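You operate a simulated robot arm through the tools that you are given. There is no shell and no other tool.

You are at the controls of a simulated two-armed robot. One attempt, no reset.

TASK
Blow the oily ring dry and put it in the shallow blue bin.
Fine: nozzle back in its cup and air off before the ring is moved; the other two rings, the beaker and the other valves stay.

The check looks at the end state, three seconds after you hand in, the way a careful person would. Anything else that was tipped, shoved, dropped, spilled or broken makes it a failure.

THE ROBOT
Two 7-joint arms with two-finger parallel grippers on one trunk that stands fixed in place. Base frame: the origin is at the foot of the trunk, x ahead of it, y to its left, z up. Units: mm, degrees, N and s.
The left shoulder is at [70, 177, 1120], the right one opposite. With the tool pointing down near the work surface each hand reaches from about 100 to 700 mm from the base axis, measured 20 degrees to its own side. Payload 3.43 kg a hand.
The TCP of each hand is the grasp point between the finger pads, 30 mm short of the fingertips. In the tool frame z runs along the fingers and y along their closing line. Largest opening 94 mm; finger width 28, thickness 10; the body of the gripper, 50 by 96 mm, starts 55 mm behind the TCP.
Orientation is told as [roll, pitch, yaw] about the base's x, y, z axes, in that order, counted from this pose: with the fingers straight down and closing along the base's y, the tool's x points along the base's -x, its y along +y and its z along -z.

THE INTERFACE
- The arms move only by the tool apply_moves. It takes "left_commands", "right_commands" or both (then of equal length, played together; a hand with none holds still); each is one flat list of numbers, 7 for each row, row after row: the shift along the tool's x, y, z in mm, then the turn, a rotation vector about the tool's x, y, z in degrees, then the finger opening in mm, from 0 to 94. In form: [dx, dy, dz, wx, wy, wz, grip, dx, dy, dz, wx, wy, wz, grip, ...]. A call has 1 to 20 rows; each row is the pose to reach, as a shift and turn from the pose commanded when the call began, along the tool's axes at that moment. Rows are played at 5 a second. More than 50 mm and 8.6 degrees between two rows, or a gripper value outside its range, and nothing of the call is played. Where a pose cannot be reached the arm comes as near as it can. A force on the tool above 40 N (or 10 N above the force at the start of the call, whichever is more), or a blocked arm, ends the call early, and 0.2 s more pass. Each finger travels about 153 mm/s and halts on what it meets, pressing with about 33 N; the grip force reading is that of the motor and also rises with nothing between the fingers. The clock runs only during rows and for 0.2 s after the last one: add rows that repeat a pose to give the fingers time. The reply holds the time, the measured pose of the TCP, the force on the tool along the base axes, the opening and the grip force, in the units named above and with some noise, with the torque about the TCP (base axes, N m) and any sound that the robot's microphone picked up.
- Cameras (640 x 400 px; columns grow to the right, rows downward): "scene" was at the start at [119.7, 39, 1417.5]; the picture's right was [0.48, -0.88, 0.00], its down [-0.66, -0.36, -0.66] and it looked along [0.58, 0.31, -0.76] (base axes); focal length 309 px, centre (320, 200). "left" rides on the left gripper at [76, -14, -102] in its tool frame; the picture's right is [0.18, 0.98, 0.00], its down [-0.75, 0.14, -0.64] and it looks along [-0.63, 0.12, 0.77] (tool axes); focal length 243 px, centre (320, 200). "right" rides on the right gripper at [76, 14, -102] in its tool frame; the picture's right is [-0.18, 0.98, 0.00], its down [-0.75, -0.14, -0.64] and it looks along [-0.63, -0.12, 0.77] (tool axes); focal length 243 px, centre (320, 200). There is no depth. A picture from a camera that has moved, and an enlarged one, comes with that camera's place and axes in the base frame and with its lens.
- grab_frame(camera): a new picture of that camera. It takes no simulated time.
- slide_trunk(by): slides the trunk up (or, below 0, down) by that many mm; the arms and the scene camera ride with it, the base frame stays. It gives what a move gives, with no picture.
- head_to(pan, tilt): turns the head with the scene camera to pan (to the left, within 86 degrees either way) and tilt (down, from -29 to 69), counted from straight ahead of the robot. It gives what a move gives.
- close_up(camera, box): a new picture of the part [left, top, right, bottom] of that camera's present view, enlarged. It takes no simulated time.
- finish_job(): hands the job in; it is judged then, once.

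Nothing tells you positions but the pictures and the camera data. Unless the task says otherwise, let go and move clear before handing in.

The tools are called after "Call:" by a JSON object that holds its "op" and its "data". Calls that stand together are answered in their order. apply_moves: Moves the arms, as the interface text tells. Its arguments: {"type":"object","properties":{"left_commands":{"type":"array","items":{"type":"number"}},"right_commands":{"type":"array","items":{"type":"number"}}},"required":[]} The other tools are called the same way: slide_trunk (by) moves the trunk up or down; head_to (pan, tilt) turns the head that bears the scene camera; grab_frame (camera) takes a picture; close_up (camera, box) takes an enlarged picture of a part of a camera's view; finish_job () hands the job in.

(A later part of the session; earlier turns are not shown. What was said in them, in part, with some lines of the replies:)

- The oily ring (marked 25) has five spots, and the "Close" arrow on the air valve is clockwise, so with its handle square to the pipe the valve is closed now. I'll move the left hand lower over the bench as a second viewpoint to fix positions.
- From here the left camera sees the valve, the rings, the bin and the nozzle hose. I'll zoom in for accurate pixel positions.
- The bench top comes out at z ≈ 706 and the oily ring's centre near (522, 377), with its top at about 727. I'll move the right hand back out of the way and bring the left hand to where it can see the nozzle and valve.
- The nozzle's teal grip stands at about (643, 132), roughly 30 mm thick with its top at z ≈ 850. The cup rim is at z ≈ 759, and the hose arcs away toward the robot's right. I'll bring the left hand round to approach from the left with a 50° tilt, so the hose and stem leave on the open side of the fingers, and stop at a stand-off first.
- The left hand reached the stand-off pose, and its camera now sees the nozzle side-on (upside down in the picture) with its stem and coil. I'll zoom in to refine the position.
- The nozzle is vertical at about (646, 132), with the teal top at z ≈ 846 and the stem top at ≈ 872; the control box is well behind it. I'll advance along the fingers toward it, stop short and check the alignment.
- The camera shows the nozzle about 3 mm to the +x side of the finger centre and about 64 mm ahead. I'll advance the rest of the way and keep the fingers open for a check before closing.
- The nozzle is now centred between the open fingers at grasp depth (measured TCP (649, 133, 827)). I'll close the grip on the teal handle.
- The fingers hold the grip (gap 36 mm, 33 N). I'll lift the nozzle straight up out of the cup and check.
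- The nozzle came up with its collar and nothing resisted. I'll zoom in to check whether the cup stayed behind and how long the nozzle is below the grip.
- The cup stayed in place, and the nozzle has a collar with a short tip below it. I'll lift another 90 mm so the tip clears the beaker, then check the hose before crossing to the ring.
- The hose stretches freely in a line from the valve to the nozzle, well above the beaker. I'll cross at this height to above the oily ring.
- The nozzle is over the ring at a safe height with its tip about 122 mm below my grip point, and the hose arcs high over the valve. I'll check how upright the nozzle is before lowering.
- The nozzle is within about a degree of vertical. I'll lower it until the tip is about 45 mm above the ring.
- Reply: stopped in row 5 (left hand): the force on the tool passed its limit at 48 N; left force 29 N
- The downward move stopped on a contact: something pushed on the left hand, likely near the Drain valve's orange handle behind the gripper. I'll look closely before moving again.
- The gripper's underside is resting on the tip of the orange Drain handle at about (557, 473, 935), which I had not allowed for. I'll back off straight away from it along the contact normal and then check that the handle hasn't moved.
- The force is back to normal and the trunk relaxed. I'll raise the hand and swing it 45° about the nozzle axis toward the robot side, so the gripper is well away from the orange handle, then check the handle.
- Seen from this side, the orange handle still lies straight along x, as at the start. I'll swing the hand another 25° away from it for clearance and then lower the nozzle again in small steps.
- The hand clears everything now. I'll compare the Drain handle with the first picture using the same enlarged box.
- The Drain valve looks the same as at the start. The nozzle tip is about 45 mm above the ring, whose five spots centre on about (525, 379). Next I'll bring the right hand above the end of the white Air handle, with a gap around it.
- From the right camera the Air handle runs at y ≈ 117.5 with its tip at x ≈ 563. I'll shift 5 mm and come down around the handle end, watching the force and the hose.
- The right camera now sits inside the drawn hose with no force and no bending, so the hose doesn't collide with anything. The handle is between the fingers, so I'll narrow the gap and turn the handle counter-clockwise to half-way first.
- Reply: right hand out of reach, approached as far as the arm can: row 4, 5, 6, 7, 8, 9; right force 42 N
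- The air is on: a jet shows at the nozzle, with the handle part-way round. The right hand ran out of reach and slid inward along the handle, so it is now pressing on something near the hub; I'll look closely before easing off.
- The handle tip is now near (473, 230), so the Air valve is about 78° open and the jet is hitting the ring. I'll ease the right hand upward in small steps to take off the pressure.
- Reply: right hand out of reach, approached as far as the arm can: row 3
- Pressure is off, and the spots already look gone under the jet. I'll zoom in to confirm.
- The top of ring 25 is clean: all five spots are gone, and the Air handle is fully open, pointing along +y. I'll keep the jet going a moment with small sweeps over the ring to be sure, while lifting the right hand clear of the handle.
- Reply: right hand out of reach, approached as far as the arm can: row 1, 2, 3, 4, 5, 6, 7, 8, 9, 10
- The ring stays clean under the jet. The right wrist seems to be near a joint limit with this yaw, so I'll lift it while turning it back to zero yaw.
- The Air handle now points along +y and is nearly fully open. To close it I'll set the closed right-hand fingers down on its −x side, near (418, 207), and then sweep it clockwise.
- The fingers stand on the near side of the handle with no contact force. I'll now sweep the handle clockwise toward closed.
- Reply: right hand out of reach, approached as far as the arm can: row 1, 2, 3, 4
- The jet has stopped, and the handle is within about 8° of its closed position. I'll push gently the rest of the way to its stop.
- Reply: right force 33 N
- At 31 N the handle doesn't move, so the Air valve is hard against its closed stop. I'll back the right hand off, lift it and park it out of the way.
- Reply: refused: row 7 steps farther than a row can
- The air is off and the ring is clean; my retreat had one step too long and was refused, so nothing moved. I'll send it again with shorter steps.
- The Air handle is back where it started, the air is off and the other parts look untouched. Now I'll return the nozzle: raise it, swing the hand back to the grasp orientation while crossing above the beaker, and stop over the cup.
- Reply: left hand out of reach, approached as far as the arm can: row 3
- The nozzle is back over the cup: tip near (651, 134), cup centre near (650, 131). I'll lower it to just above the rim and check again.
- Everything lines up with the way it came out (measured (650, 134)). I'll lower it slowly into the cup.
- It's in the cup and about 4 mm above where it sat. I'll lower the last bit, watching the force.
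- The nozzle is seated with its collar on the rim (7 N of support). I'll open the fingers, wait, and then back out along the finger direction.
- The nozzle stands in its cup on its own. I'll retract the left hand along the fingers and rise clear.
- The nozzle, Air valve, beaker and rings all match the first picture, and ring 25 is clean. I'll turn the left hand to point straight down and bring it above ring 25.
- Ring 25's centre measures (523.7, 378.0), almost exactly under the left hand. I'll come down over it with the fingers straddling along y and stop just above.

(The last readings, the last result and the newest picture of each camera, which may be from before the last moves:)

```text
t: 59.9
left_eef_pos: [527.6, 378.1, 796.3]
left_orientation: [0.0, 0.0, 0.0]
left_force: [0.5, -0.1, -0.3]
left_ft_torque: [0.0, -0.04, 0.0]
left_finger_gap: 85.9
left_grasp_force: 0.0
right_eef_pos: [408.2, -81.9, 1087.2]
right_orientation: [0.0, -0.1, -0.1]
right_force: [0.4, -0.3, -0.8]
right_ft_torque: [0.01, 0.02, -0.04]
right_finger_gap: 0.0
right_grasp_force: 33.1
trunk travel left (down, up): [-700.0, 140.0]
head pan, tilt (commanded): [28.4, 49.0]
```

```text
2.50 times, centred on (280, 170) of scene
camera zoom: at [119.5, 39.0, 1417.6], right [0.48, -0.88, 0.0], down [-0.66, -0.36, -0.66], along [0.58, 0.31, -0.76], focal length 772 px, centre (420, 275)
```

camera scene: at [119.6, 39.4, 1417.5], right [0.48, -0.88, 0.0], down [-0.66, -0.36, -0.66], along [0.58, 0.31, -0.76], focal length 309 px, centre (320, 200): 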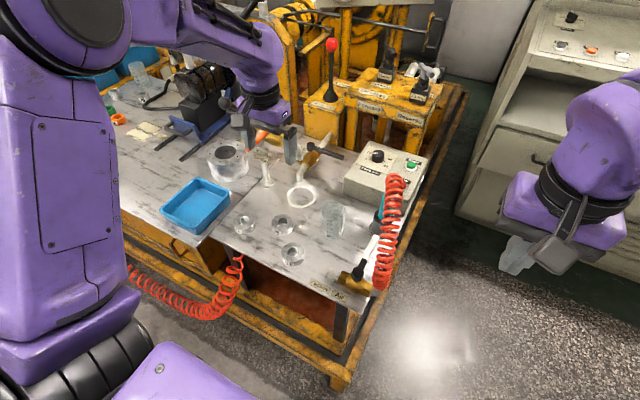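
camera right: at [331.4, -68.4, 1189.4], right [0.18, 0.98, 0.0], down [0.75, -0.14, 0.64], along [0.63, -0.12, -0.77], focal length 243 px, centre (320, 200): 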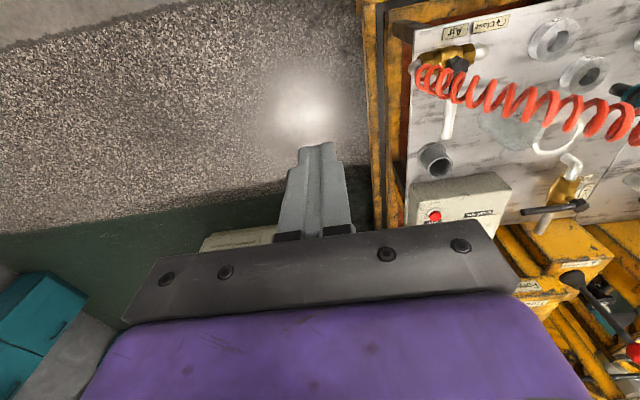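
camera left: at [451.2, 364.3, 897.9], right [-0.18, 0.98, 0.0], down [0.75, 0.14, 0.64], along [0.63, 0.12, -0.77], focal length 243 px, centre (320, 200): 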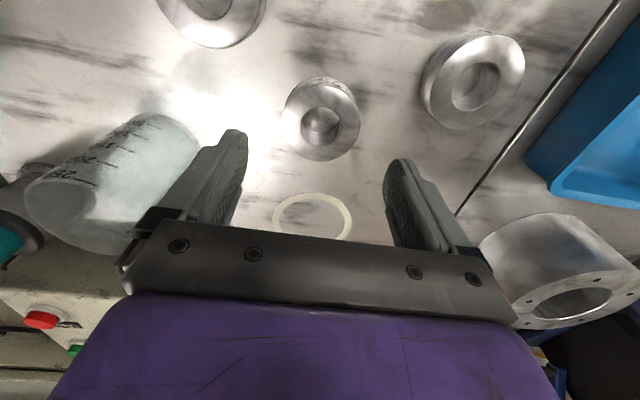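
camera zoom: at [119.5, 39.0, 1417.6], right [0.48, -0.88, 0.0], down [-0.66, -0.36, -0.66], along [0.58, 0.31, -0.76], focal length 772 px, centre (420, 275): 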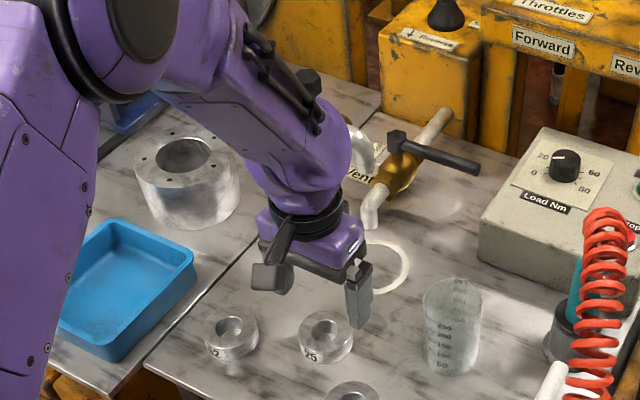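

Call:
{"op": "close_up", "data": {"camera": "left", "box": [240, 50, 420, 230]}}

Call:
{"op": "close_up", "data": {"camera": "scene", "box": [255, 170, 335, 250]}}

```text
2.22 times, centred on (330, 140) of left
camera zoom: at [451.2, 364.3, 897.9], right [-0.18, 0.98, 0.0], down [0.75, 0.14, 0.64], along [0.63, 0.12, -0.77], focal length 539 px, centre (298, 333)
```

zoom: 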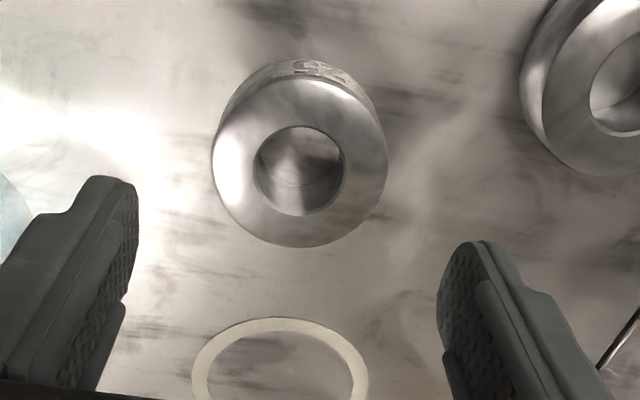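

```text
5.00 times, centred on (295, 210) of scene
camera zoom: at [119.5, 39.0, 1417.6], right [0.48, -0.88, 0.0], down [-0.66, -0.36, -0.66], along [0.58, 0.31, -0.76], focal length 1544 px, centre (445, 150)
```

zoom: 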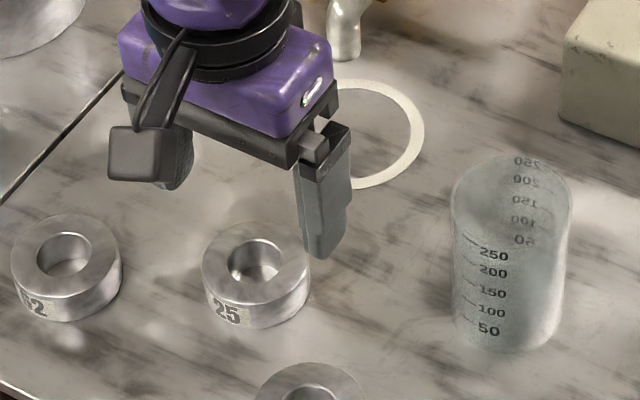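

The ring is centred in y and about 3 mm off in x, which I'll correct. I'll come down to finger-tip level in small steps.

Call:
{"op": "apply_moves", "data": {"left_commands": [1.5, 0, 15, 0, 0, 0, 86, 3, 0, 30, 0, 0, 0, 86, 3, 0, 42, 0, 0, 0, 86, 3, 0, 50, 0, 0, 0, 86, 3, 0, 50, 0, 0, 0, 86]}}

Call:
{"op": "grab_frame", "data": {"camera": "left"}}

Call:
{"op": "close_up", "data": {"camera": "scene", "box": [245, 170, 335, 250]}}

```text
t: 61.1
left_eef_pos: [519.9, 380.0, 744.6]
left_orientation: [0.1, 0.0, 0.0]
left_force: [-0.1, 0.1, -0.1]
left_ft_torque: [0.0, -0.02, 0.02]
left_finger_gap: 86.0
left_grasp_force: 0.1
right_eef_pos: [407.6, -81.2, 1088.1]
right_orientation: [0.1, 0.0, -0.1]
right_force: [-0.2, -0.1, 0.2]
right_ft_torque: [-0.01, 0.02, 0.01]
right_finger_gap: 0.2
right_grasp_force: 33.0
trunk travel left (down, up): [-700.0, 140.0]
head pan, tilt (commanded): [28.4, 49.0]
```

```text
taken
camera left: at [445.1, 365.4, 847.5], right [-0.18, 0.98, 0.0], down [0.75, 0.14, 0.64], along [0.63, 0.12, -0.77], focal length 243 px, centre (320, 200)
```

left: 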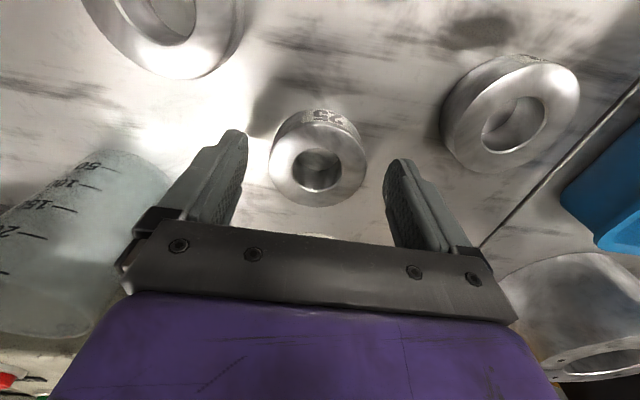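

```text
5.00 times, centred on (290, 210) of scene
camera zoom: at [119.6, 39.0, 1417.6], right [0.48, -0.88, 0.0], down [-0.66, -0.36, -0.66], along [0.58, 0.31, -0.76], focal length 1544 px, centre (470, 150)
```

zoom: 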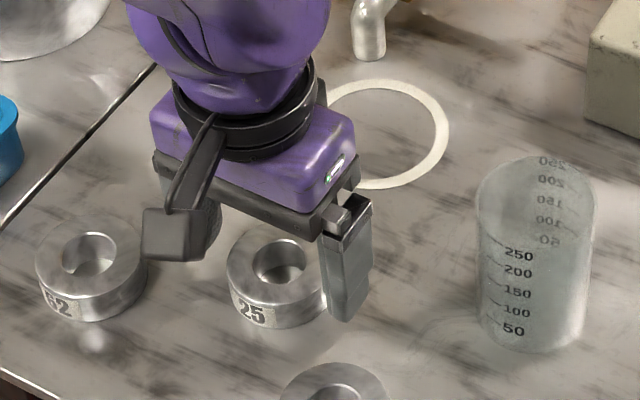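

The finger tips are beside the ring with no contact, and the ring is about 3 mm nearer the robot than the finger centre. I'll adjust, lower 4 mm more and close on it.

Call:
{"op": "apply_moves", "data": {"left_commands": [3, -1, 0, 0, 0, 0, 86, 3, -1, 2, 0, 0, 0, 86, 3, -1, 4, 0, 0, 0, 86, 3, -1, 4, 0, 0, 0, 86]}}

Call:
{"op": "grab_frame", "data": {"camera": "left"}}

```text
t: 62.1
left_eef_pos: [518.8, 377.8, 741.8]
left_orientation: [0.0, 0.1, 0.0]
left_force: [0.7, 0.5, -0.1]
left_ft_torque: [-0.01, 0.01, 0.03]
left_finger_gap: 86.5
left_grasp_force: 0.1
right_eef_pos: [407.3, -82.7, 1087.9]
right_orientation: [0.0, 0.0, 0.0]
right_force: [-0.1, 0.4, -0.2]
right_ft_torque: [0.0, 0.01, 0.0]
right_finger_gap: 0.0
right_grasp_force: 33.0
trunk travel left (down, up): [-700.0, 140.0]
head pan, tilt (commanded): [28.4, 49.0]
```

```text
taken
camera left: at [442.0, 364.3, 844.5], right [-0.18, 0.98, 0.0], down [0.75, 0.14, 0.64], along [0.63, 0.12, -0.77], focal length 243 px, centre (320, 200)
```

left: 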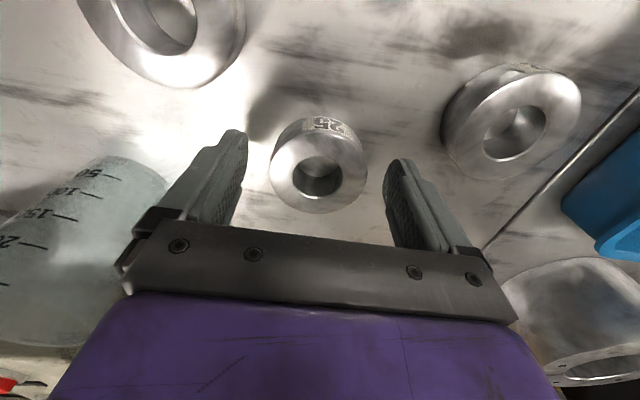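

The ring is centred between the fingers. Closing now.

Call:
{"op": "apply_moves", "data": {"left_commands": [0, 0, 0, 0, 0, 0, 70, 0, 0, 0, 0, 0, 0, 60, 0, 0, 0, 0, 0, 0, 50, 0, 0, 0, 0, 0, 0, 35, 0, 0, 0, 0, 0, 0, 30, 0, 0, 0, 0, 0, 0, 30]}}

Call:
{"op": "grab_frame", "data": {"camera": "left"}}

```text
t: 63.5
left_eef_pos: [517.9, 378.8, 741.7]
left_orientation: [0.0, 0.0, 0.0]
left_force: [0.0, 0.5, 0.7]
left_ft_torque: [0.1, -0.03, 0.03]
left_finger_gap: 59.6
left_grasp_force: 32.7
right_eef_pos: [407.6, -81.2, 1087.6]
right_orientation: [0.0, -0.1, -0.1]
right_force: [0.4, 0.6, -0.3]
right_ft_torque: [-0.02, -0.03, -0.02]
right_finger_gap: 0.3
right_grasp_force: 33.2
trunk travel left (down, up): [-700.0, 140.0]
head pan, tilt (commanded): [28.4, 49.0]
```

```text
taken
camera left: at [442.1, 364.3, 844.6], right [-0.18, 0.98, 0.0], down [0.75, 0.14, 0.64], along [0.63, 0.12, -0.77], focal length 243 px, centre (320, 200)
```

left: 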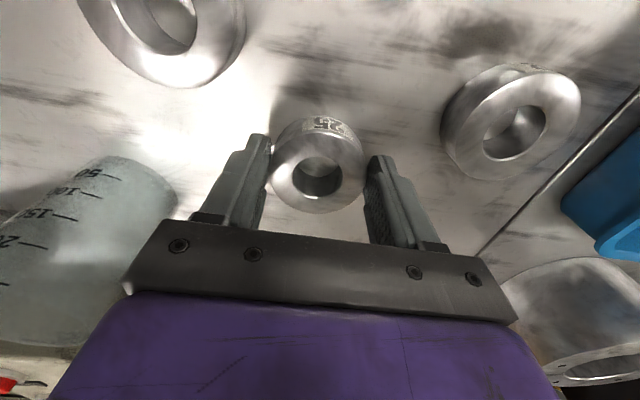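

The fingers hold the ring at 59.6 mm and 33 N. Lifting straight up, gently.

Call:
{"op": "apply_moves", "data": {"left_commands": [0, 0, -5, 0, 0, 0, 30, 0, 0, -15, 0, 0, 0, 30, 0, 0, -30, 0, 0, 0, 30, 0, 0, -50, 0, 0, 0, 30, 0, 0, -75, 0, 0, 0, 30, 0, 0, -100, 0, 0, 0, 30, 0, 0, -100, 0, 0, 0, 30]}}

Call:
{"op": "grab_frame", "data": {"camera": "left"}}

Call:
{"op": "close_up", "data": {"camera": "scene", "box": [160, 90, 340, 250]}}

```text
t: 65.1
left_eef_pos: [516.9, 380.9, 840.2]
left_orientation: [-0.1, 0.0, 0.0]
left_force: [0.2, 0.5, -4.3]
left_ft_torque: [0.0, 0.03, -0.02]
left_finger_gap: 59.4
left_grasp_force: 32.7
right_eef_pos: [408.3, -82.1, 1087.5]
right_orientation: [0.0, -0.1, -0.1]
right_force: [0.3, 0.3, -0.5]
right_ft_torque: [0.02, 0.0, 0.0]
right_finger_gap: 0.2
right_grasp_force: 33.4
trunk travel left (down, up): [-700.0, 140.0]
head pan, tilt (commanded): [28.4, 49.0]
```

```text
taken
camera left: at [441.4, 366.4, 943.0], right [-0.18, 0.98, 0.0], down [0.75, 0.14, 0.64], along [0.63, 0.12, -0.77], focal length 243 px, centre (320, 200)
```

left: 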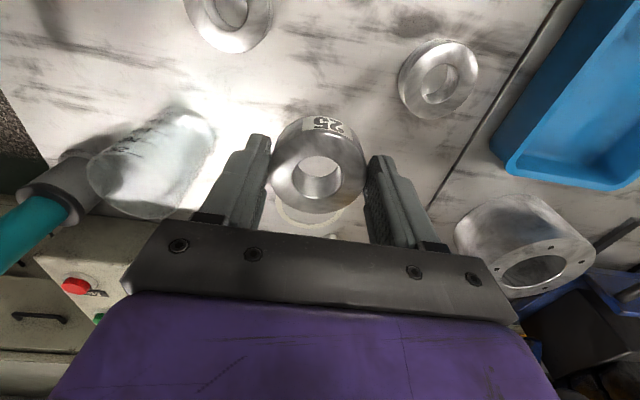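

```text
2.50 times, centred on (250, 170) of scene
camera zoom: at [120.7, 39.7, 1417.4], right [0.48, -0.88, 0.0], down [-0.66, -0.36, -0.65], along [0.58, 0.31, -0.76], focal length 772 px, centre (495, 275)
```

zoom: 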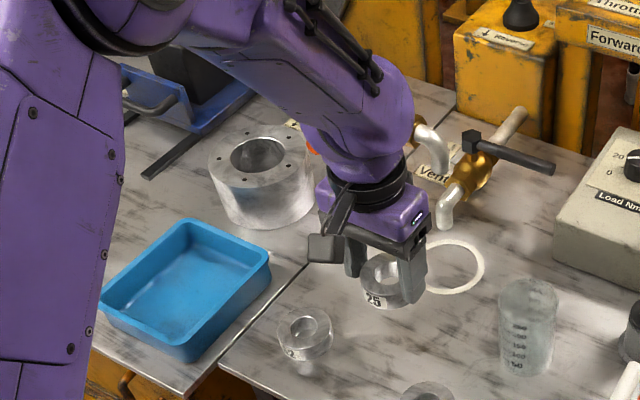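

The ring is held and lifted (about 4.3 N), and the other rings are undisturbed. I'll carry it over to the shallow blue bin, turning the fingers to close along x on the way, and stay high.

Call:
{"op": "apply_moves", "data": {"left_commands": [5, 19.5, -15, 0, 0, 7.5, 30, 10, 39, -30, 0, 0, 15, 30, 15, 58.5, -45, 0, 0, 22.5, 30, 20, 78, -60, 0, 0, 30, 30, 25, 97.5, -60, 0, 0, 37.5, 30, 30, 117, -60, 0, 0, 45, 30, 35, 136.5, -60, 0, 0, 52.5, 30, 40, 156, -60, 0, 0, 60, 30, 45, 175.5, -60, 0, 0, 67.5, 30, 50, 195, -60, 0, 0, 75, 30, 55, 214.5, -60, 0, 0, 82.5, 30, 60, 234, -60, 0, 0, 90, 30, 60, 234, -60, 0, 0, 90, 30]}}

Call:
{"op": "grab_frame", "data": {"camera": "left"}}

Call:
{"op": "grab_frame", "data": {"camera": "scene"}}

Call:
{"op": "close_up", "data": {"camera": "scene", "box": [130, 110, 330, 270]}}

```text
t: 65.8
left_eef_pos: [505.9, 406.0, 864.1]
left_orientation: [-0.7, 0.6, -14.0]
left_force: [-1.1, -13.9, -1.0]
left_ft_torque: [1.27, -0.12, -0.36]
left_finger_gap: 59.7
left_grasp_force: 32.8
right_eef_pos: [407.3, -84.8, 1087.7]
right_orientation: [0.2, -0.1, 0.0]
right_force: [-0.2, 0.5, -0.2]
right_ft_torque: [-0.03, -0.01, 0.02]
right_finger_gap: 0.0
right_grasp_force: 32.7
trunk travel left (down, up): [-700.0, 140.0]
head pan, tilt (commanded): [28.4, 49.0]
stopped in row 3 (left hand): the force on the tool passed its limit at 53 N (the readings are from after the stop); the commanded pose is now the measured one
```

```text
taken
camera left: at [430.6, 411.9, 967.9], right [0.06, 1.0, -0.01], down [0.77, -0.04, 0.63], along [0.63, -0.05, -0.77], focal length 243 px, centre (320, 200)
```

left: 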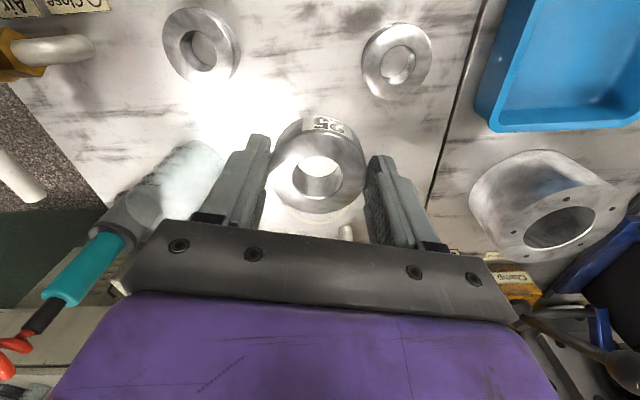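

```text
taken
camera scene: at [120.4, 36.0, 1417.7], right [0.47, -0.88, 0.0], down [-0.67, -0.36, -0.66], along [0.58, 0.31, -0.75], focal length 309 px, centre (320, 200)
```

scene: 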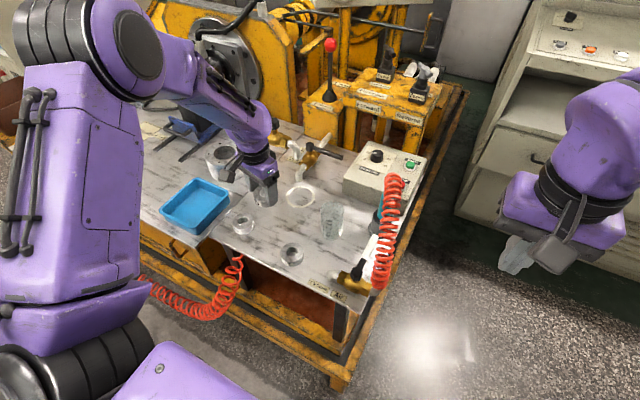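

```text
2.50 times, centred on (230, 190) of scene
camera zoom: at [120.4, 36.0, 1417.7], right [0.47, -0.88, 0.0], down [-0.67, -0.36, -0.66], along [0.58, 0.31, -0.75], focal length 772 px, centre (545, 225)
```

zoom: 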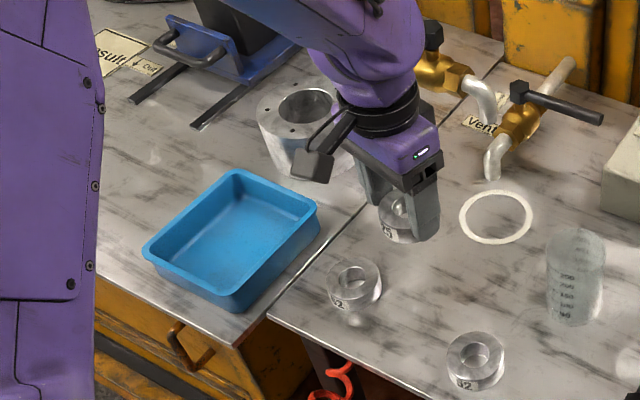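

I moved sideways too low: the wrist touched something on its +y side, most likely the tip of the orange Drain handle again, and the move stopped. I'll back away from it horizontally, then go straight up before doing anything else.

Call:
{"op": "apply_moves", "data": {"left_commands": [4, -11, 0, 0, 0, 0, 30, 8, -22, 0, 0, 0, 0, 30, 12, -34, 0, 0, 0, 0, 30, 12, -34, -25, 0, 0, 0, 30, 12, -34, -60, 0, 0, 0, 30, 12, -34, -95, 0, 0, 0, 30, 12, -34, -130, 0, 0, 0, 30, 12, -34, -150, 0, 0, 0, 30, 12, -34, -150, 0, 0, 0, 30]}}

Call:
{"op": "grab_frame", "data": {"camera": "left"}}

Call:
{"op": "grab_frame", "data": {"camera": "scene"}}

Call:
{"op": "close_up", "data": {"camera": "scene", "box": [200, 90, 360, 210]}}

```text
t: 67.8
left_eef_pos: [487.7, 381.8, 1014.0]
left_orientation: [-0.8, 0.6, -13.9]
left_force: [-0.6, -0.1, -2.9]
left_ft_torque: [0.01, 0.04, -0.01]
left_finger_gap: 59.5
left_grasp_force: 32.9
right_eef_pos: [407.8, -81.6, 1087.3]
right_orientation: [0.0, 0.0, 0.1]
right_force: [-0.3, 0.7, 0.6]
right_ft_torque: [0.0, 0.02, -0.03]
right_finger_gap: 0.1
right_grasp_force: 33.0
trunk travel left (down, up): [-700.0, 140.0]
head pan, tilt (commanded): [28.4, 49.0]
```

```text
taken
camera left: at [412.4, 387.3, 1118.2], right [0.06, 1.0, -0.01], down [0.77, -0.04, 0.63], along [0.63, -0.05, -0.77], focal length 243 px, centre (320, 200)
```

left: 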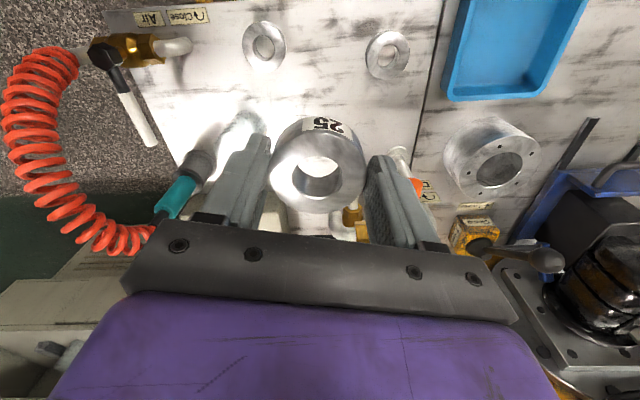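

```text
taken
camera scene: at [120.4, 39.7, 1417.4], right [0.48, -0.88, 0.0], down [-0.66, -0.36, -0.66], along [0.58, 0.31, -0.76], focal length 309 px, centre (320, 200)
```

scene: 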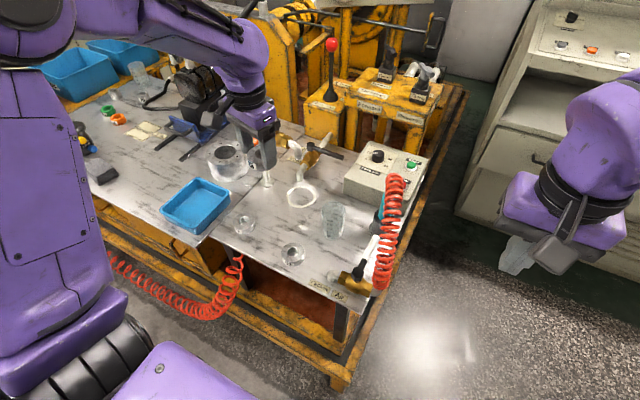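

```text
3.33 times, centred on (280, 150) of scene
camera zoom: at [120.4, 39.7, 1417.4], right [0.48, -0.88, 0.0], down [-0.66, -0.36, -0.66], along [0.58, 0.31, -0.76], focal length 1029 px, centre (453, 367)
```

zoom: 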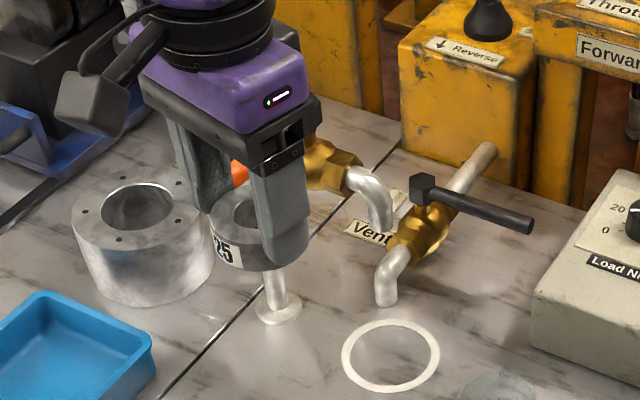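

The ring is still held at z ≈ 1014 and the force is normal. Up here I'm well above the Drain handle, so I'll carry the ring across to above the bin, turning the hand as I go.

Call:
{"op": "apply_moves", "data": {"left_commands": [8.6, 21.6, 0, -0.1, 0, 7.6, 30, 17.1, 43.1, 0, -0.2, 0, 15.2, 30, 25.7, 64.7, 0, -0.3, 0, 22.8, 30, 34.3, 86.2, 0, -0.4, 0, 30.4, 30, 42.9, 107.8, 0, -0.5, 0, 38, 30, 51.4, 129.4, 0, -0.6, 0, 45.7, 30, 60, 150.9, 0, -0.8, 0, 53.3, 30, 68.6, 172.5, 0, -0.9, 0, 60.9, 30, 77.1, 194, 0, -1, 0, 68.5, 30, 85.7, 215.6, 0, -1.08, 0, 76.1, 30, 85.7, 215.6, 0, -1.08, 0, 76.1, 30]}}

Call:
{"op": "grab_frame", "data": {"camera": "left"}}

Call:
{"op": "grab_frame", "data": {"camera": "scene"}}

Call:
{"op": "close_up", "data": {"camera": "scene", "box": [200, 90, 360, 210]}}

```text
t: 70.2
left_eef_pos: [455.7, 609.4, 1014.2]
left_orientation: [0.1, 0.0, -90.2]
left_force: [0.2, -0.6, -3.1]
left_ft_torque: [0.05, 0.0, 0.0]
left_finger_gap: 59.8
left_grasp_force: 33.5
right_eef_pos: [407.8, -82.1, 1087.0]
right_orientation: [0.0, 0.1, 0.0]
right_force: [-0.4, 0.5, -0.4]
right_ft_torque: [0.02, -0.01, 0.03]
right_finger_gap: 0.1
right_grasp_force: 33.1
trunk travel left (down, up): [-700.0, 140.0]
head pan, tilt (commanded): [28.4, 49.0]
```

```text
taken
camera left: at [442.4, 686.1, 1116.4], right [0.98, 0.18, 0.0], down [0.14, -0.75, 0.64], along [0.12, -0.63, -0.77], focal length 243 px, centre (320, 200)
```

left: 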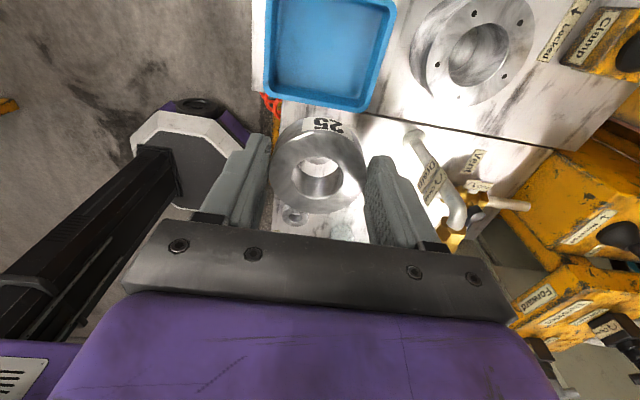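

```text
taken
camera scene: at [120.3, 39.2, 1417.5], right [0.48, -0.88, 0.0], down [-0.66, -0.36, -0.66], along [0.58, 0.31, -0.76], focal length 309 px, centre (320, 200)
```

scene: 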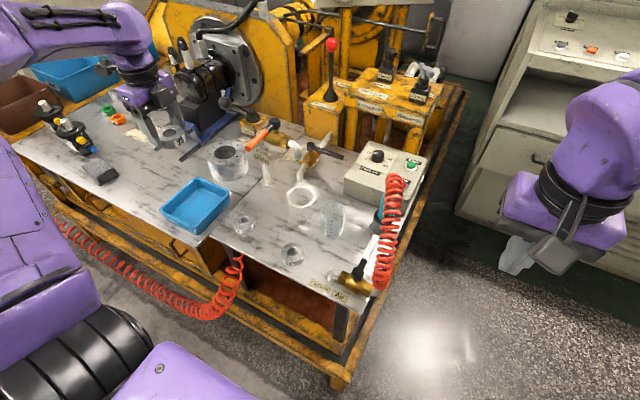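

```text
3.33 times, centred on (280, 150) of scene
camera zoom: at [120.3, 39.2, 1417.5], right [0.48, -0.88, 0.0], down [-0.66, -0.36, -0.66], along [0.58, 0.31, -0.76], focal length 1029 px, centre (453, 367)
```

zoom: 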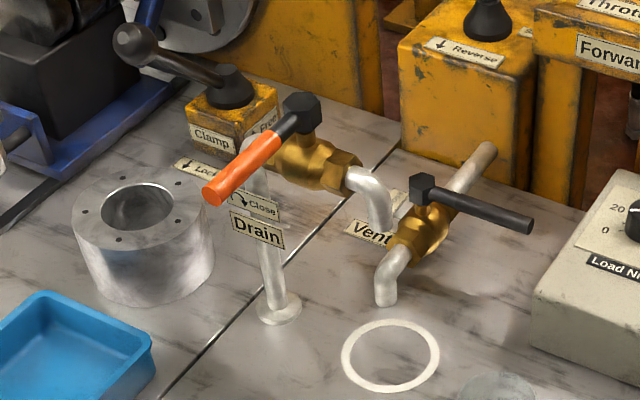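

The Drain handle looks exactly as it did at the start, and the ring is above the bin. I'll zoom in on the bin to choose where to set it down.

Call:
{"op": "close_up", "data": {"camera": "left", "box": [240, 0, 420, 130]}}

Call:
{"op": "close_up", "data": {"camera": "scene", "box": [140, 160, 260, 250]}}

```text
3.08 times, centred on (330, 65) of left
camera zoom: at [442.4, 686.1, 1116.4], right [0.98, 0.18, 0.0], down [0.14, -0.75, 0.64], along [0.12, -0.63, -0.77], focal length 746 px, centre (289, 615)
```

zoom: 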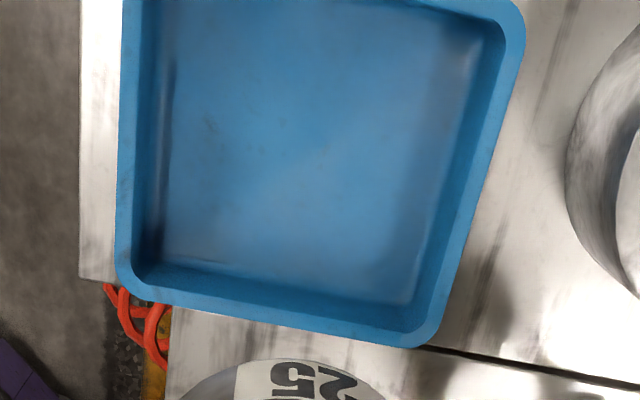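

```text
4.44 times, centred on (200, 205) of scene
camera zoom: at [120.3, 39.2, 1417.5], right [0.48, -0.88, 0.0], down [-0.66, -0.36, -0.66], along [0.58, 0.31, -0.76], focal length 1372 px, centre (853, 178)
```

zoom: 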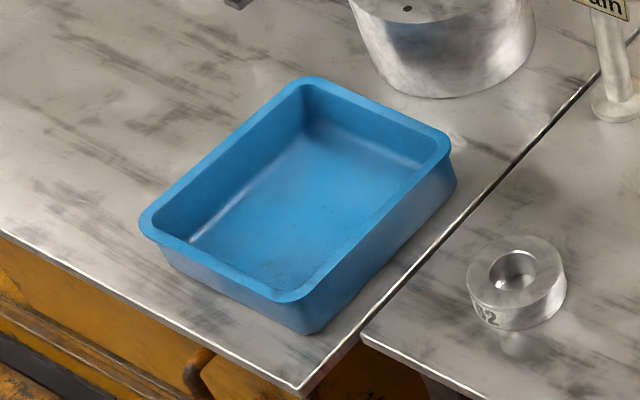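

The bin floor spans about x 397–526 and y 571–690. I'll aim for (459, 614), which leaves the open fingers room inside, and lower in stages while checking reach and force.

Call:
{"op": "apply_moves", "data": {"left_commands": [1, 1, 25, 0, 0, 0, 30, 2, 2, 55, 0, 0, 0, 30, 3, 3, 85, 0, 0, 0, 30, 3, 3, 115, 0, 0, 0, 30, 3, 3, 140, 0, 0, 0, 30, 3, 3, 140, 0, 0, 0, 30]}}

Call:
{"op": "grab_frame", "data": {"camera": "left"}}

Call:
{"op": "close_up", "data": {"camera": "scene", "box": [80, 90, 300, 250]}}

```text
t: 71.5
left_eef_pos: [460.2, 613.0, 870.7]
left_orientation: [0.1, 0.0, -89.9]
left_force: [-0.5, -1.5, -3.4]
left_ft_torque: [0.01, -0.01, 0.01]
left_finger_gap: 59.5
left_grasp_force: 33.0
right_eef_pos: [407.7, -81.7, 1086.9]
right_orientation: [0.0, 0.0, 0.1]
right_force: [0.2, 0.0, 0.0]
right_ft_torque: [0.0, 0.01, -0.01]
right_finger_gap: 0.1
right_grasp_force: 32.7
trunk travel left (down, up): [-700.0, 140.0]
head pan, tilt (commanded): [28.4, 49.0]
```

```text
taken
camera left: at [446.4, 689.3, 972.9], right [0.98, 0.18, 0.0], down [0.14, -0.75, 0.64], along [0.12, -0.63, -0.77], focal length 243 px, centre (320, 200)
```

left: 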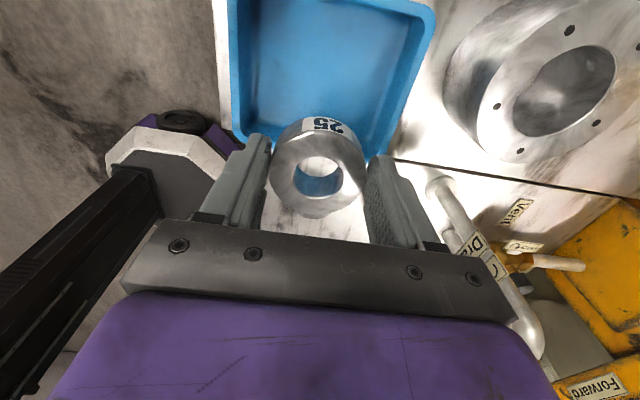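

```text
2.50 times, centred on (190, 170) of scene
camera zoom: at [119.8, 39.5, 1417.5], right [0.48, -0.88, 0.0], down [-0.66, -0.36, -0.66], along [0.58, 0.31, -0.76], focal length 772 px, centre (645, 275)
```

zoom: 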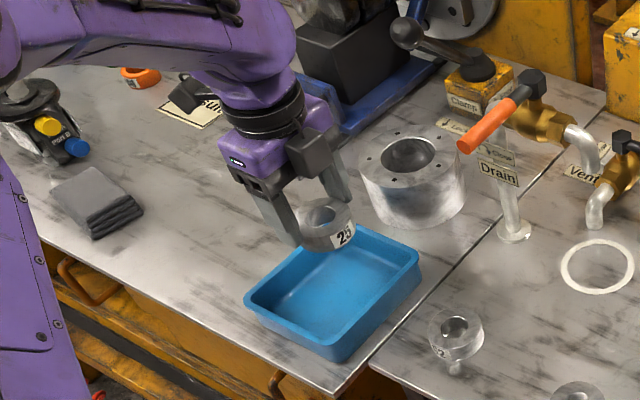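

Call:
{"op": "apply_moves", "data": {"left_commands": [0, 0, 25, 0, 0, 0, 30, 0, 0, 50, 0, 0, 0, 30, 0, 0, 75, 0, 0, 0, 30, 0, 0, 95, 0, 0, 0, 30, 0, 0, 95, 0, 0, 0, 30]}}

Call:
{"op": "grab_frame", "data": {"camera": "left"}}

Call:
{"op": "close_up", "data": {"camera": "scene", "box": [100, 110, 280, 250]}}

```text
t: 72.8
left_eef_pos: [460.8, 615.6, 778.2]
left_orientation: [0.2, -0.1, -90.0]
left_force: [-0.5, 0.2, -3.3]
left_ft_torque: [0.06, 0.0, -0.03]
left_finger_gap: 59.3
left_grasp_force: 33.0
right_eef_pos: [406.6, -81.7, 1088.2]
right_orientation: [-0.1, 0.0, 0.1]
right_force: [-0.3, 0.2, -1.2]
right_ft_torque: [0.01, -0.02, 0.01]
right_finger_gap: 0.1
right_grasp_force: 32.7
trunk travel left (down, up): [-700.0, 140.0]
head pan, tilt (commanded): [28.4, 49.0]
```

```text
taken
camera left: at [446.7, 691.9, 880.3], right [0.98, 0.18, 0.0], down [0.14, -0.75, 0.64], along [0.12, -0.63, -0.77], focal length 243 px, centre (320, 200)
```

left: 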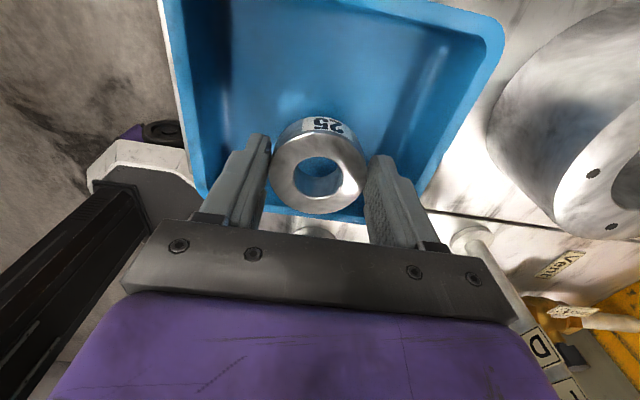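

```text
2.86 times, centred on (190, 180) of scene
camera zoom: at [119.7, 39.4, 1417.5], right [0.48, -0.88, 0.0], down [-0.66, -0.36, -0.66], along [0.58, 0.31, -0.76], focal length 882 px, centre (691, 257)
```

zoom: 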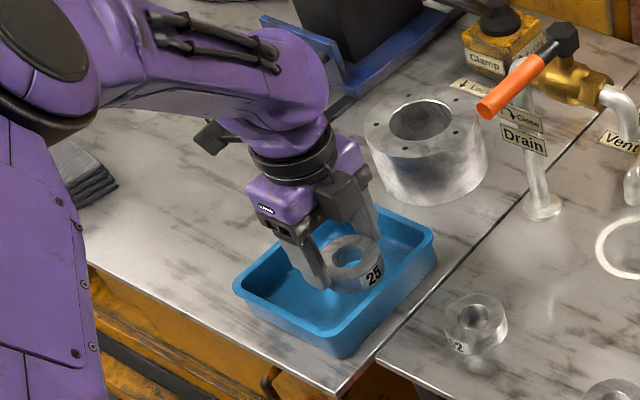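

The ring is level with the rim and inside it. I'll shift 6 mm further from the near (−y) wall and check that it's within reach.

Call:
{"op": "apply_moves", "data": {"left_commands": [3, 0, 0, 0, 0, 0, 30, 6, 0, 0, 0, 0, 0, 30, 6, 0, 8, 0, 0, 0, 30, 6, 0, 16, 0, 0, 0, 30, 6, 0, 16, 0, 0, 0, 30]}}

Call:
{"op": "grab_frame", "data": {"camera": "left"}}

Call:
{"op": "close_up", "data": {"camera": "scene", "box": [150, 140, 250, 230]}}

```text
t: 74.0
left_eef_pos: [459.8, 618.9, 761.4]
left_orientation: [0.1, 0.0, -90.0]
left_force: [0.5, 0.6, -3.5]
left_ft_torque: [0.01, 0.01, 0.02]
left_finger_gap: 59.6
left_grasp_force: 33.1
right_eef_pos: [408.5, -81.3, 1087.2]
right_orientation: [-0.1, 0.0, 0.0]
right_force: [0.8, 1.4, -0.7]
right_ft_torque: [-0.01, -0.02, 0.01]
right_finger_gap: 0.1
right_grasp_force: 32.5
trunk travel left (down, up): [-700.0, 140.0]
head pan, tilt (commanded): [28.4, 49.0]
```

```text
taken
camera left: at [445.2, 696.2, 864.7], right [0.98, 0.18, 0.0], down [0.14, -0.75, 0.64], along [0.12, -0.63, -0.77], focal length 243 px, centre (320, 200)
```

left: 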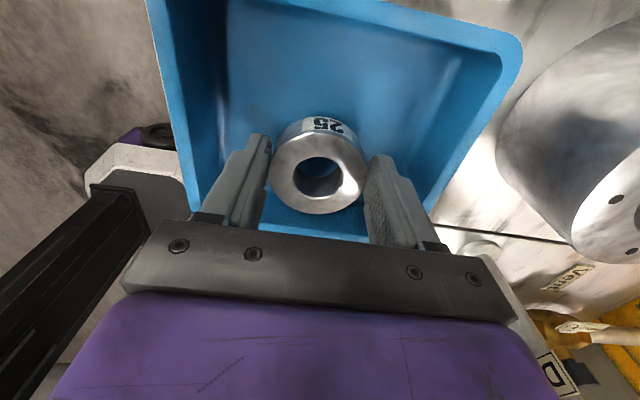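

```text
4.44 times, centred on (200, 185) of scene
camera zoom: at [120.1, 39.7, 1417.5], right [0.48, -0.88, 0.0], down [-0.66, -0.36, -0.66], along [0.58, 0.31, -0.76], focal length 1372 px, centre (853, 267)
```

zoom: 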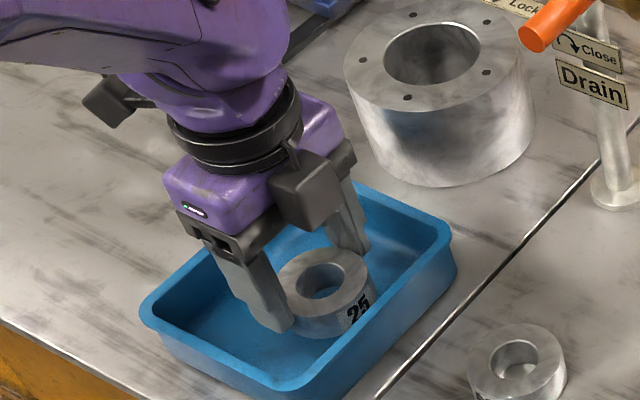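

The ring is well inside the bin. I'll lower the last few millimetres until the floor takes some weight.

Call:
{"op": "apply_moves", "data": {"left_commands": [0, 0, 4, 0, 0, 0, 30, 0, 0, 8, 0, 0, 0, 30, 0, 0, 11, 0, 0, 0, 30, 0, 0, 11, 0, 0, 0, 30]}}

```text
t: 75.0
left_eef_pos: [459.3, 619.0, 750.2]
left_orientation: [0.0, -0.1, -90.0]
left_force: [-0.2, 0.3, -2.7]
left_ft_torque: [0.02, 0.02, 0.0]
left_finger_gap: 59.8
left_grasp_force: 32.8
right_eef_pos: [407.7, -82.0, 1088.1]
right_orientation: [0.0, 0.1, 0.0]
right_force: [0.1, -0.3, -0.6]
right_ft_torque: [0.0, -0.01, -0.03]
right_finger_gap: 0.0
right_grasp_force: 32.9
trunk travel left (down, up): [-700.0, 140.0]
head pan, tilt (commanded): [28.4, 49.0]
```

Call:
{"op": "apply_moves", "data": {"left_commands": [0, 0, 1.5, 0, 0, 0, 30, 0, 0, 3, 0, 0, 0, 30, 0, 0, 3, 0, 0, 0, 30]}}

Call:
{"op": "close_up", "data": {"camera": "scene", "box": [150, 140, 250, 230]}}

```text
t: 75.8
left_eef_pos: [459.3, 620.3, 747.4]
left_orientation: [0.1, 0.0, -90.1]
left_force: [0.4, 0.9, 3.4]
left_ft_torque: [-0.03, 0.14, -0.01]
left_finger_gap: 59.3
left_grasp_force: 32.6
right_eef_pos: [408.1, -82.9, 1088.0]
right_orientation: [-0.1, 0.0, 0.0]
right_force: [-0.5, 0.7, 0.5]
right_ft_torque: [0.0, 0.02, -0.01]
right_finger_gap: 0.0
right_grasp_force: 33.0
trunk travel left (down, up): [-700.0, 140.0]
head pan, tilt (commanded): [28.4, 49.0]
```

```text
4.44 times, centred on (200, 185) of scene
camera zoom: at [119.4, 39.0, 1417.7], right [0.48, -0.88, 0.0], down [-0.66, -0.36, -0.66], along [0.58, 0.31, -0.76], focal length 1372 px, centre (853, 267)
```

zoom: 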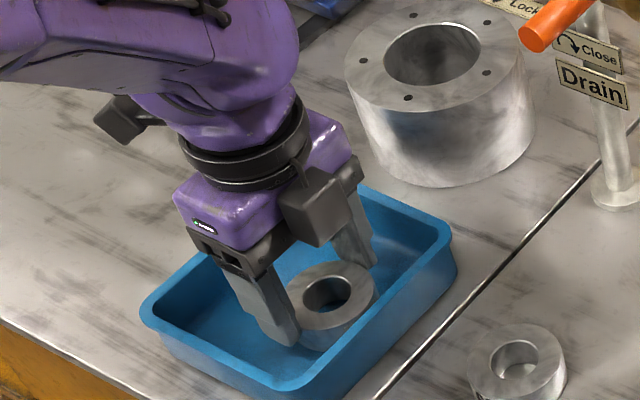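

The bin floor now supports the ring. I'll open the fingers just enough to release it.

Call:
{"op": "apply_moves", "data": {"left_commands": [0, 0, 0, 0, 0, 0, 62, 0, 0, 0, 0, 0, 0, 67, 0, 0, 0, 0, 0, 0, 74, 0, 0, 0, 0, 0, 0, 74]}}

Call:
{"op": "grab_frame", "data": {"camera": "left"}}

Call:
{"op": "close_up", "data": {"camera": "scene", "box": [150, 140, 250, 230]}}

```text
t: 76.8
left_eef_pos: [459.0, 619.5, 749.1]
left_orientation: [0.1, 0.0, -90.0]
left_force: [0.6, 0.3, 0.5]
left_ft_torque: [0.0, -0.01, 0.01]
left_finger_gap: 74.0
left_grasp_force: 0.0
right_eef_pos: [407.8, -81.9, 1087.7]
right_orientation: [-0.1, 0.1, 0.0]
right_force: [0.2, -0.9, 0.4]
right_ft_torque: [0.0, 0.01, 0.0]
right_finger_gap: 0.0
right_grasp_force: 33.1
trunk travel left (down, up): [-700.0, 140.0]
head pan, tilt (commanded): [28.4, 49.0]
```

```text
taken
camera left: at [445.6, 696.0, 850.0], right [0.98, 0.18, 0.0], down [0.14, -0.75, 0.64], along [0.12, -0.63, -0.77], focal length 243 px, centre (320, 200)
```

left: 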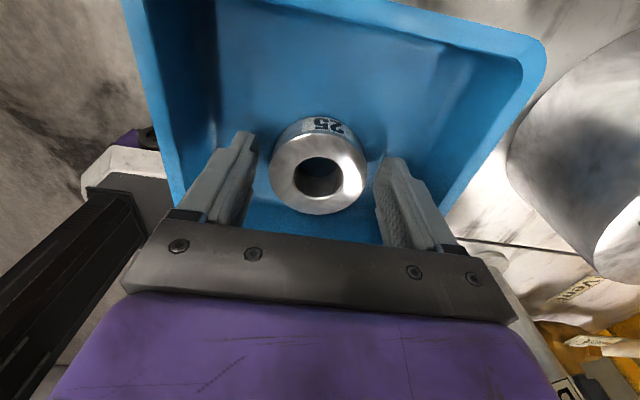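

```text
4.44 times, centred on (200, 185) of scene
camera zoom: at [119.7, 39.2, 1417.5], right [0.48, -0.88, 0.0], down [-0.66, -0.36, -0.66], along [0.58, 0.31, -0.76], focal length 1372 px, centre (853, 267)
```

zoom: 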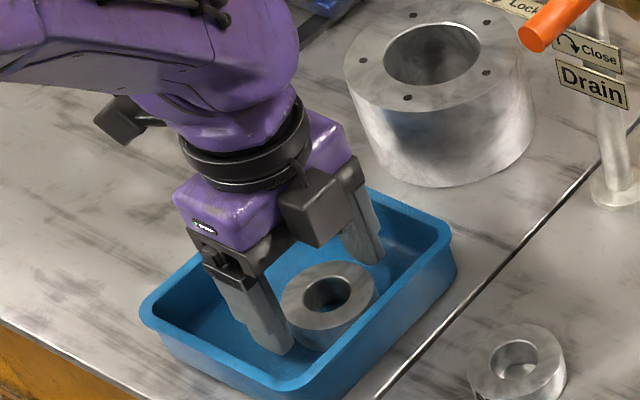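

The ring sits free on the bin floor. I'll lift the left hand straight up, well above everything, and leave it there.

Call:
{"op": "apply_moves", "data": {"left_commands": [0, 0, -10, 0, 0, 0, 74, 0, 0, -30, 0, 0, 0, 74, 0, 0, -60, 0, 0, 0, 74, 0, 0, -95, 0, 0, 0, 74, 0, 0, -130, 0, 0, 0, 74, 0, 0, -170, 0, 0, 0, 74, 0, 0, -210, 0, 0, 0, 74, 0, 0, -245, 0, 0, 0, 74, 0, 0, -270, 0, 0, 0, 74, 0, 0, -270, 0, 0, 0, 74]}}

Call:
{"op": "grab_frame", "data": {"camera": "left"}}

Call:
{"op": "grab_frame", "data": {"camera": "scene"}}

Call:
{"op": "grab_frame", "data": {"camera": "right"}}

```text
t: 79.0
left_eef_pos: [459.8, 619.1, 1018.1]
left_orientation: [0.1, 0.0, -90.0]
left_force: [-0.3, -0.1, 0.3]
left_ft_torque: [0.02, 0.05, 0.02]
left_finger_gap: 73.8
left_grasp_force: 0.1
right_eef_pos: [407.9, -81.9, 1088.2]
right_orientation: [0.0, -0.1, -0.1]
right_force: [-0.2, -0.2, 0.8]
right_ft_torque: [-0.01, 0.0, 0.02]
right_finger_gap: 0.1
right_grasp_force: 32.9
trunk travel left (down, up): [-700.0, 140.0]
head pan, tilt (commanded): [28.4, 49.0]
```

```text
taken
camera left: at [446.2, 696.0, 1120.3], right [0.98, 0.18, 0.0], down [0.14, -0.75, 0.64], along [0.12, -0.63, -0.77], focal length 243 px, centre (320, 200)
```

left: 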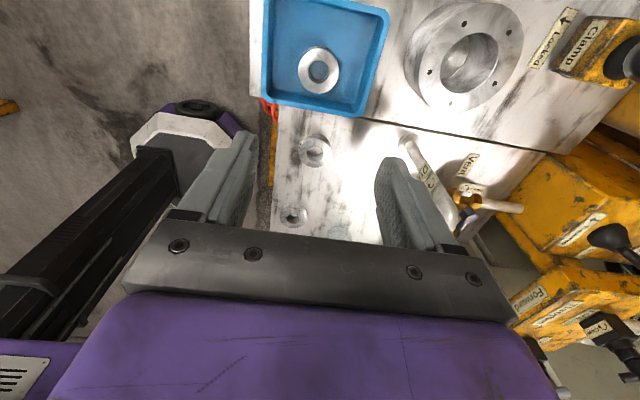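

```text
taken
camera scene: at [120.0, 39.7, 1417.5], right [0.48, -0.88, 0.0], down [-0.66, -0.36, -0.66], along [0.58, 0.31, -0.76], focal length 309 px, centre (320, 200)
```

scene: 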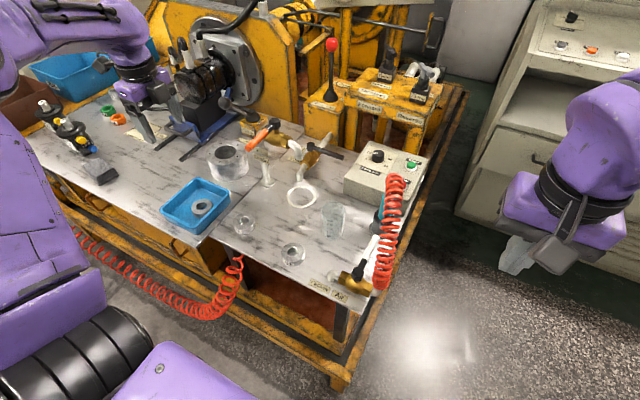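

```text
taken
camera right: at [331.1, -68.6, 1189.5], right [0.18, 0.98, 0.0], down [0.75, -0.14, 0.64], along [0.63, -0.12, -0.77], focal length 243 px, centre (320, 200)
```

right: 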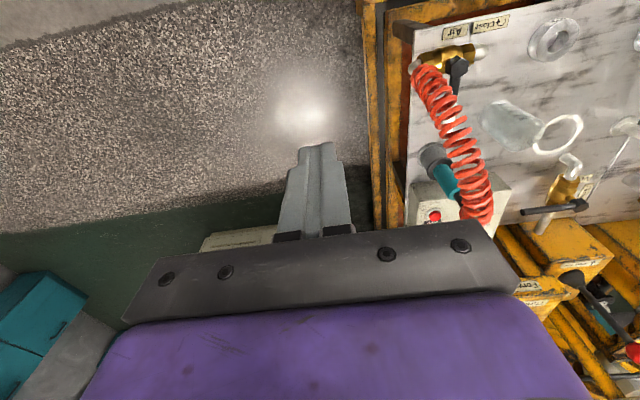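

Ring 25 is in the shallow bin and both hands are clear. Before handing in I'll do a last close check of the ring, the valves, the nozzle, the beaker and the other rings.

Call:
{"op": "close_up", "data": {"camera": "scene", "box": [150, 160, 270, 250]}}

Call:
{"op": "close_up", "data": {"camera": "scene", "box": [220, 170, 420, 310]}}

Call:
{"op": "close_up", "data": {"camera": "scene", "box": [200, 90, 360, 210]}}

Call:
{"op": "close_up", "data": {"camera": "left", "box": [250, 0, 410, 130]}}

Call:
{"op": "close_up", "data": {"camera": "scene", "box": [20, 80, 260, 250]}}

```text
4.44 times, centred on (210, 205) of scene
camera zoom: at [120.0, 39.7, 1417.5], right [0.48, -0.88, 0.0], down [-0.66, -0.36, -0.66], along [0.58, 0.31, -0.76], focal length 1372 px, centre (809, 178)
```

zoom: 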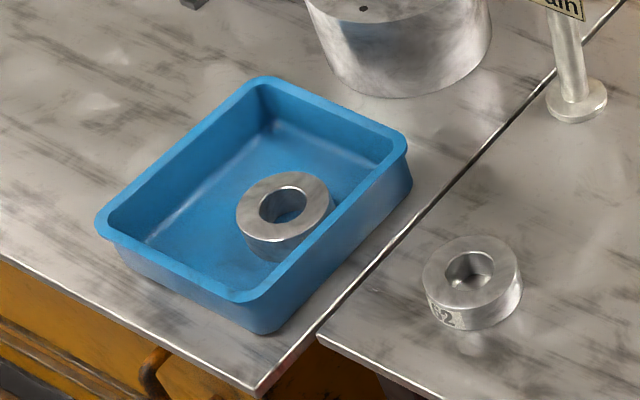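

```text
2.86 times, centred on (320, 240) of scene
camera zoom: at [120.0, 39.7, 1417.5], right [0.48, -0.88, 0.0], down [-0.66, -0.36, -0.66], along [0.58, 0.31, -0.76], focal length 882 px, centre (320, 86)
```

zoom: 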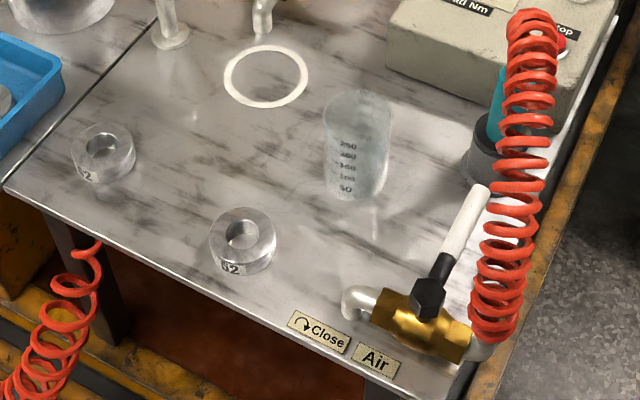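

```text
3.33 times, centred on (280, 150) of scene
camera zoom: at [120.0, 39.7, 1417.5], right [0.48, -0.88, 0.0], down [-0.66, -0.36, -0.66], along [0.58, 0.31, -0.76], focal length 1029 px, centre (453, 367)
```

zoom: 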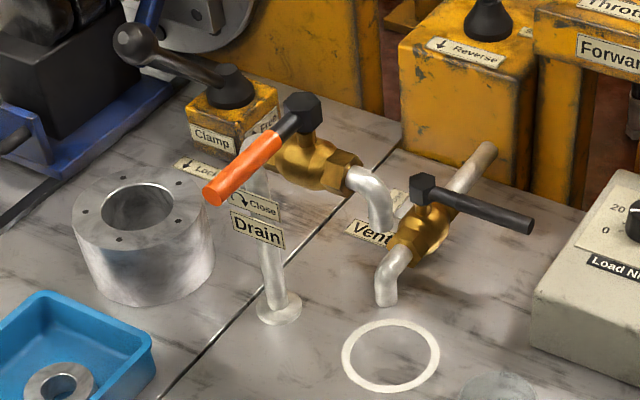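

```text
3.08 times, centred on (330, 65) of left
camera zoom: at [446.2, 696.0, 1120.3], right [0.98, 0.18, 0.0], down [0.14, -0.75, 0.64], along [0.12, -0.63, -0.77], focal length 746 px, centre (289, 615)
```

zoom: 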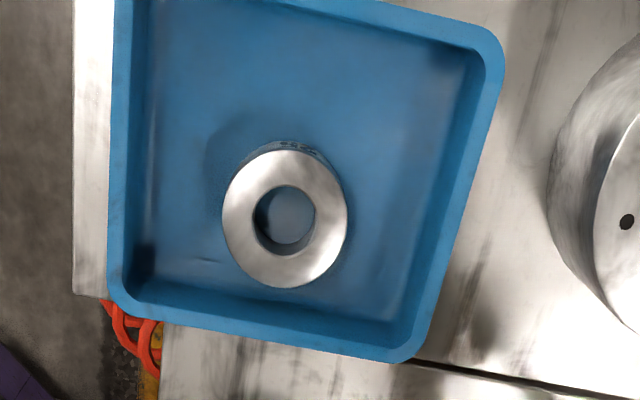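

```text
2.35 times, centred on (140, 165) of scene
camera zoom: at [120.0, 39.7, 1417.5], right [0.48, -0.88, 0.0], down [-0.66, -0.36, -0.66], along [0.58, 0.31, -0.76], focal length 727 px, centre (744, 282)
```

zoom: 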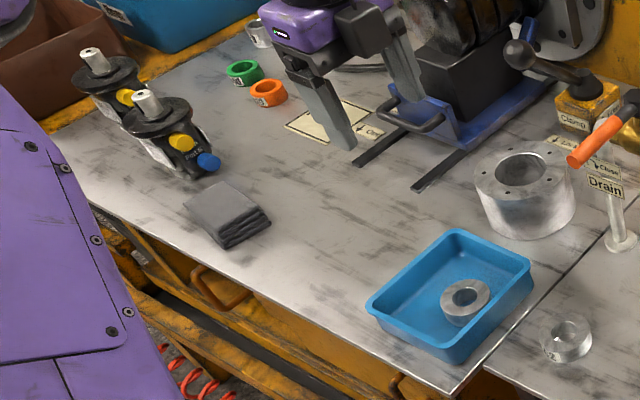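

The clean ring lies flat in the shallow blue bin, which hasn't shifted. The nozzle is in its cup, the Air valve is closed, and the Drain and Vent handles, the beaker and both 52 rings match the first pictures. Both hands are empty and clear, so I'm handing in.

Call:
{"op": "finish_job", "data": {}}

```text
The job is handed in.
```

The oily ring (25) is blown dry and lying flat in the shallow blue bin, and I have handed the job in. I don't have the check's result.

- **Order:** The nozzle was back in its cup and the Air valve closed hard against its stop before I moved the ring.
- **Ring:** All five orange oil spots were gone from the top face within about a second of the air coming on. I kept the jet going several more seconds to be sure.
- **Left alone:** In the last pictures the two 52 rings, the beaker, and the Drain and Vent valves look the same as at the start.

- **Drain handle bumps:** My left hand bumped the orange Drain handle twice, with force peaks of 48 N and 53 N, and I backed off both times. I compared the handle with the first picture after each bump and could see no change.
- **Opening the Air valve:** The right hand ran out of reach and slid along the handle, pressing near the hub at roughly 40 N. That valve still turned and closed normally afterwards.
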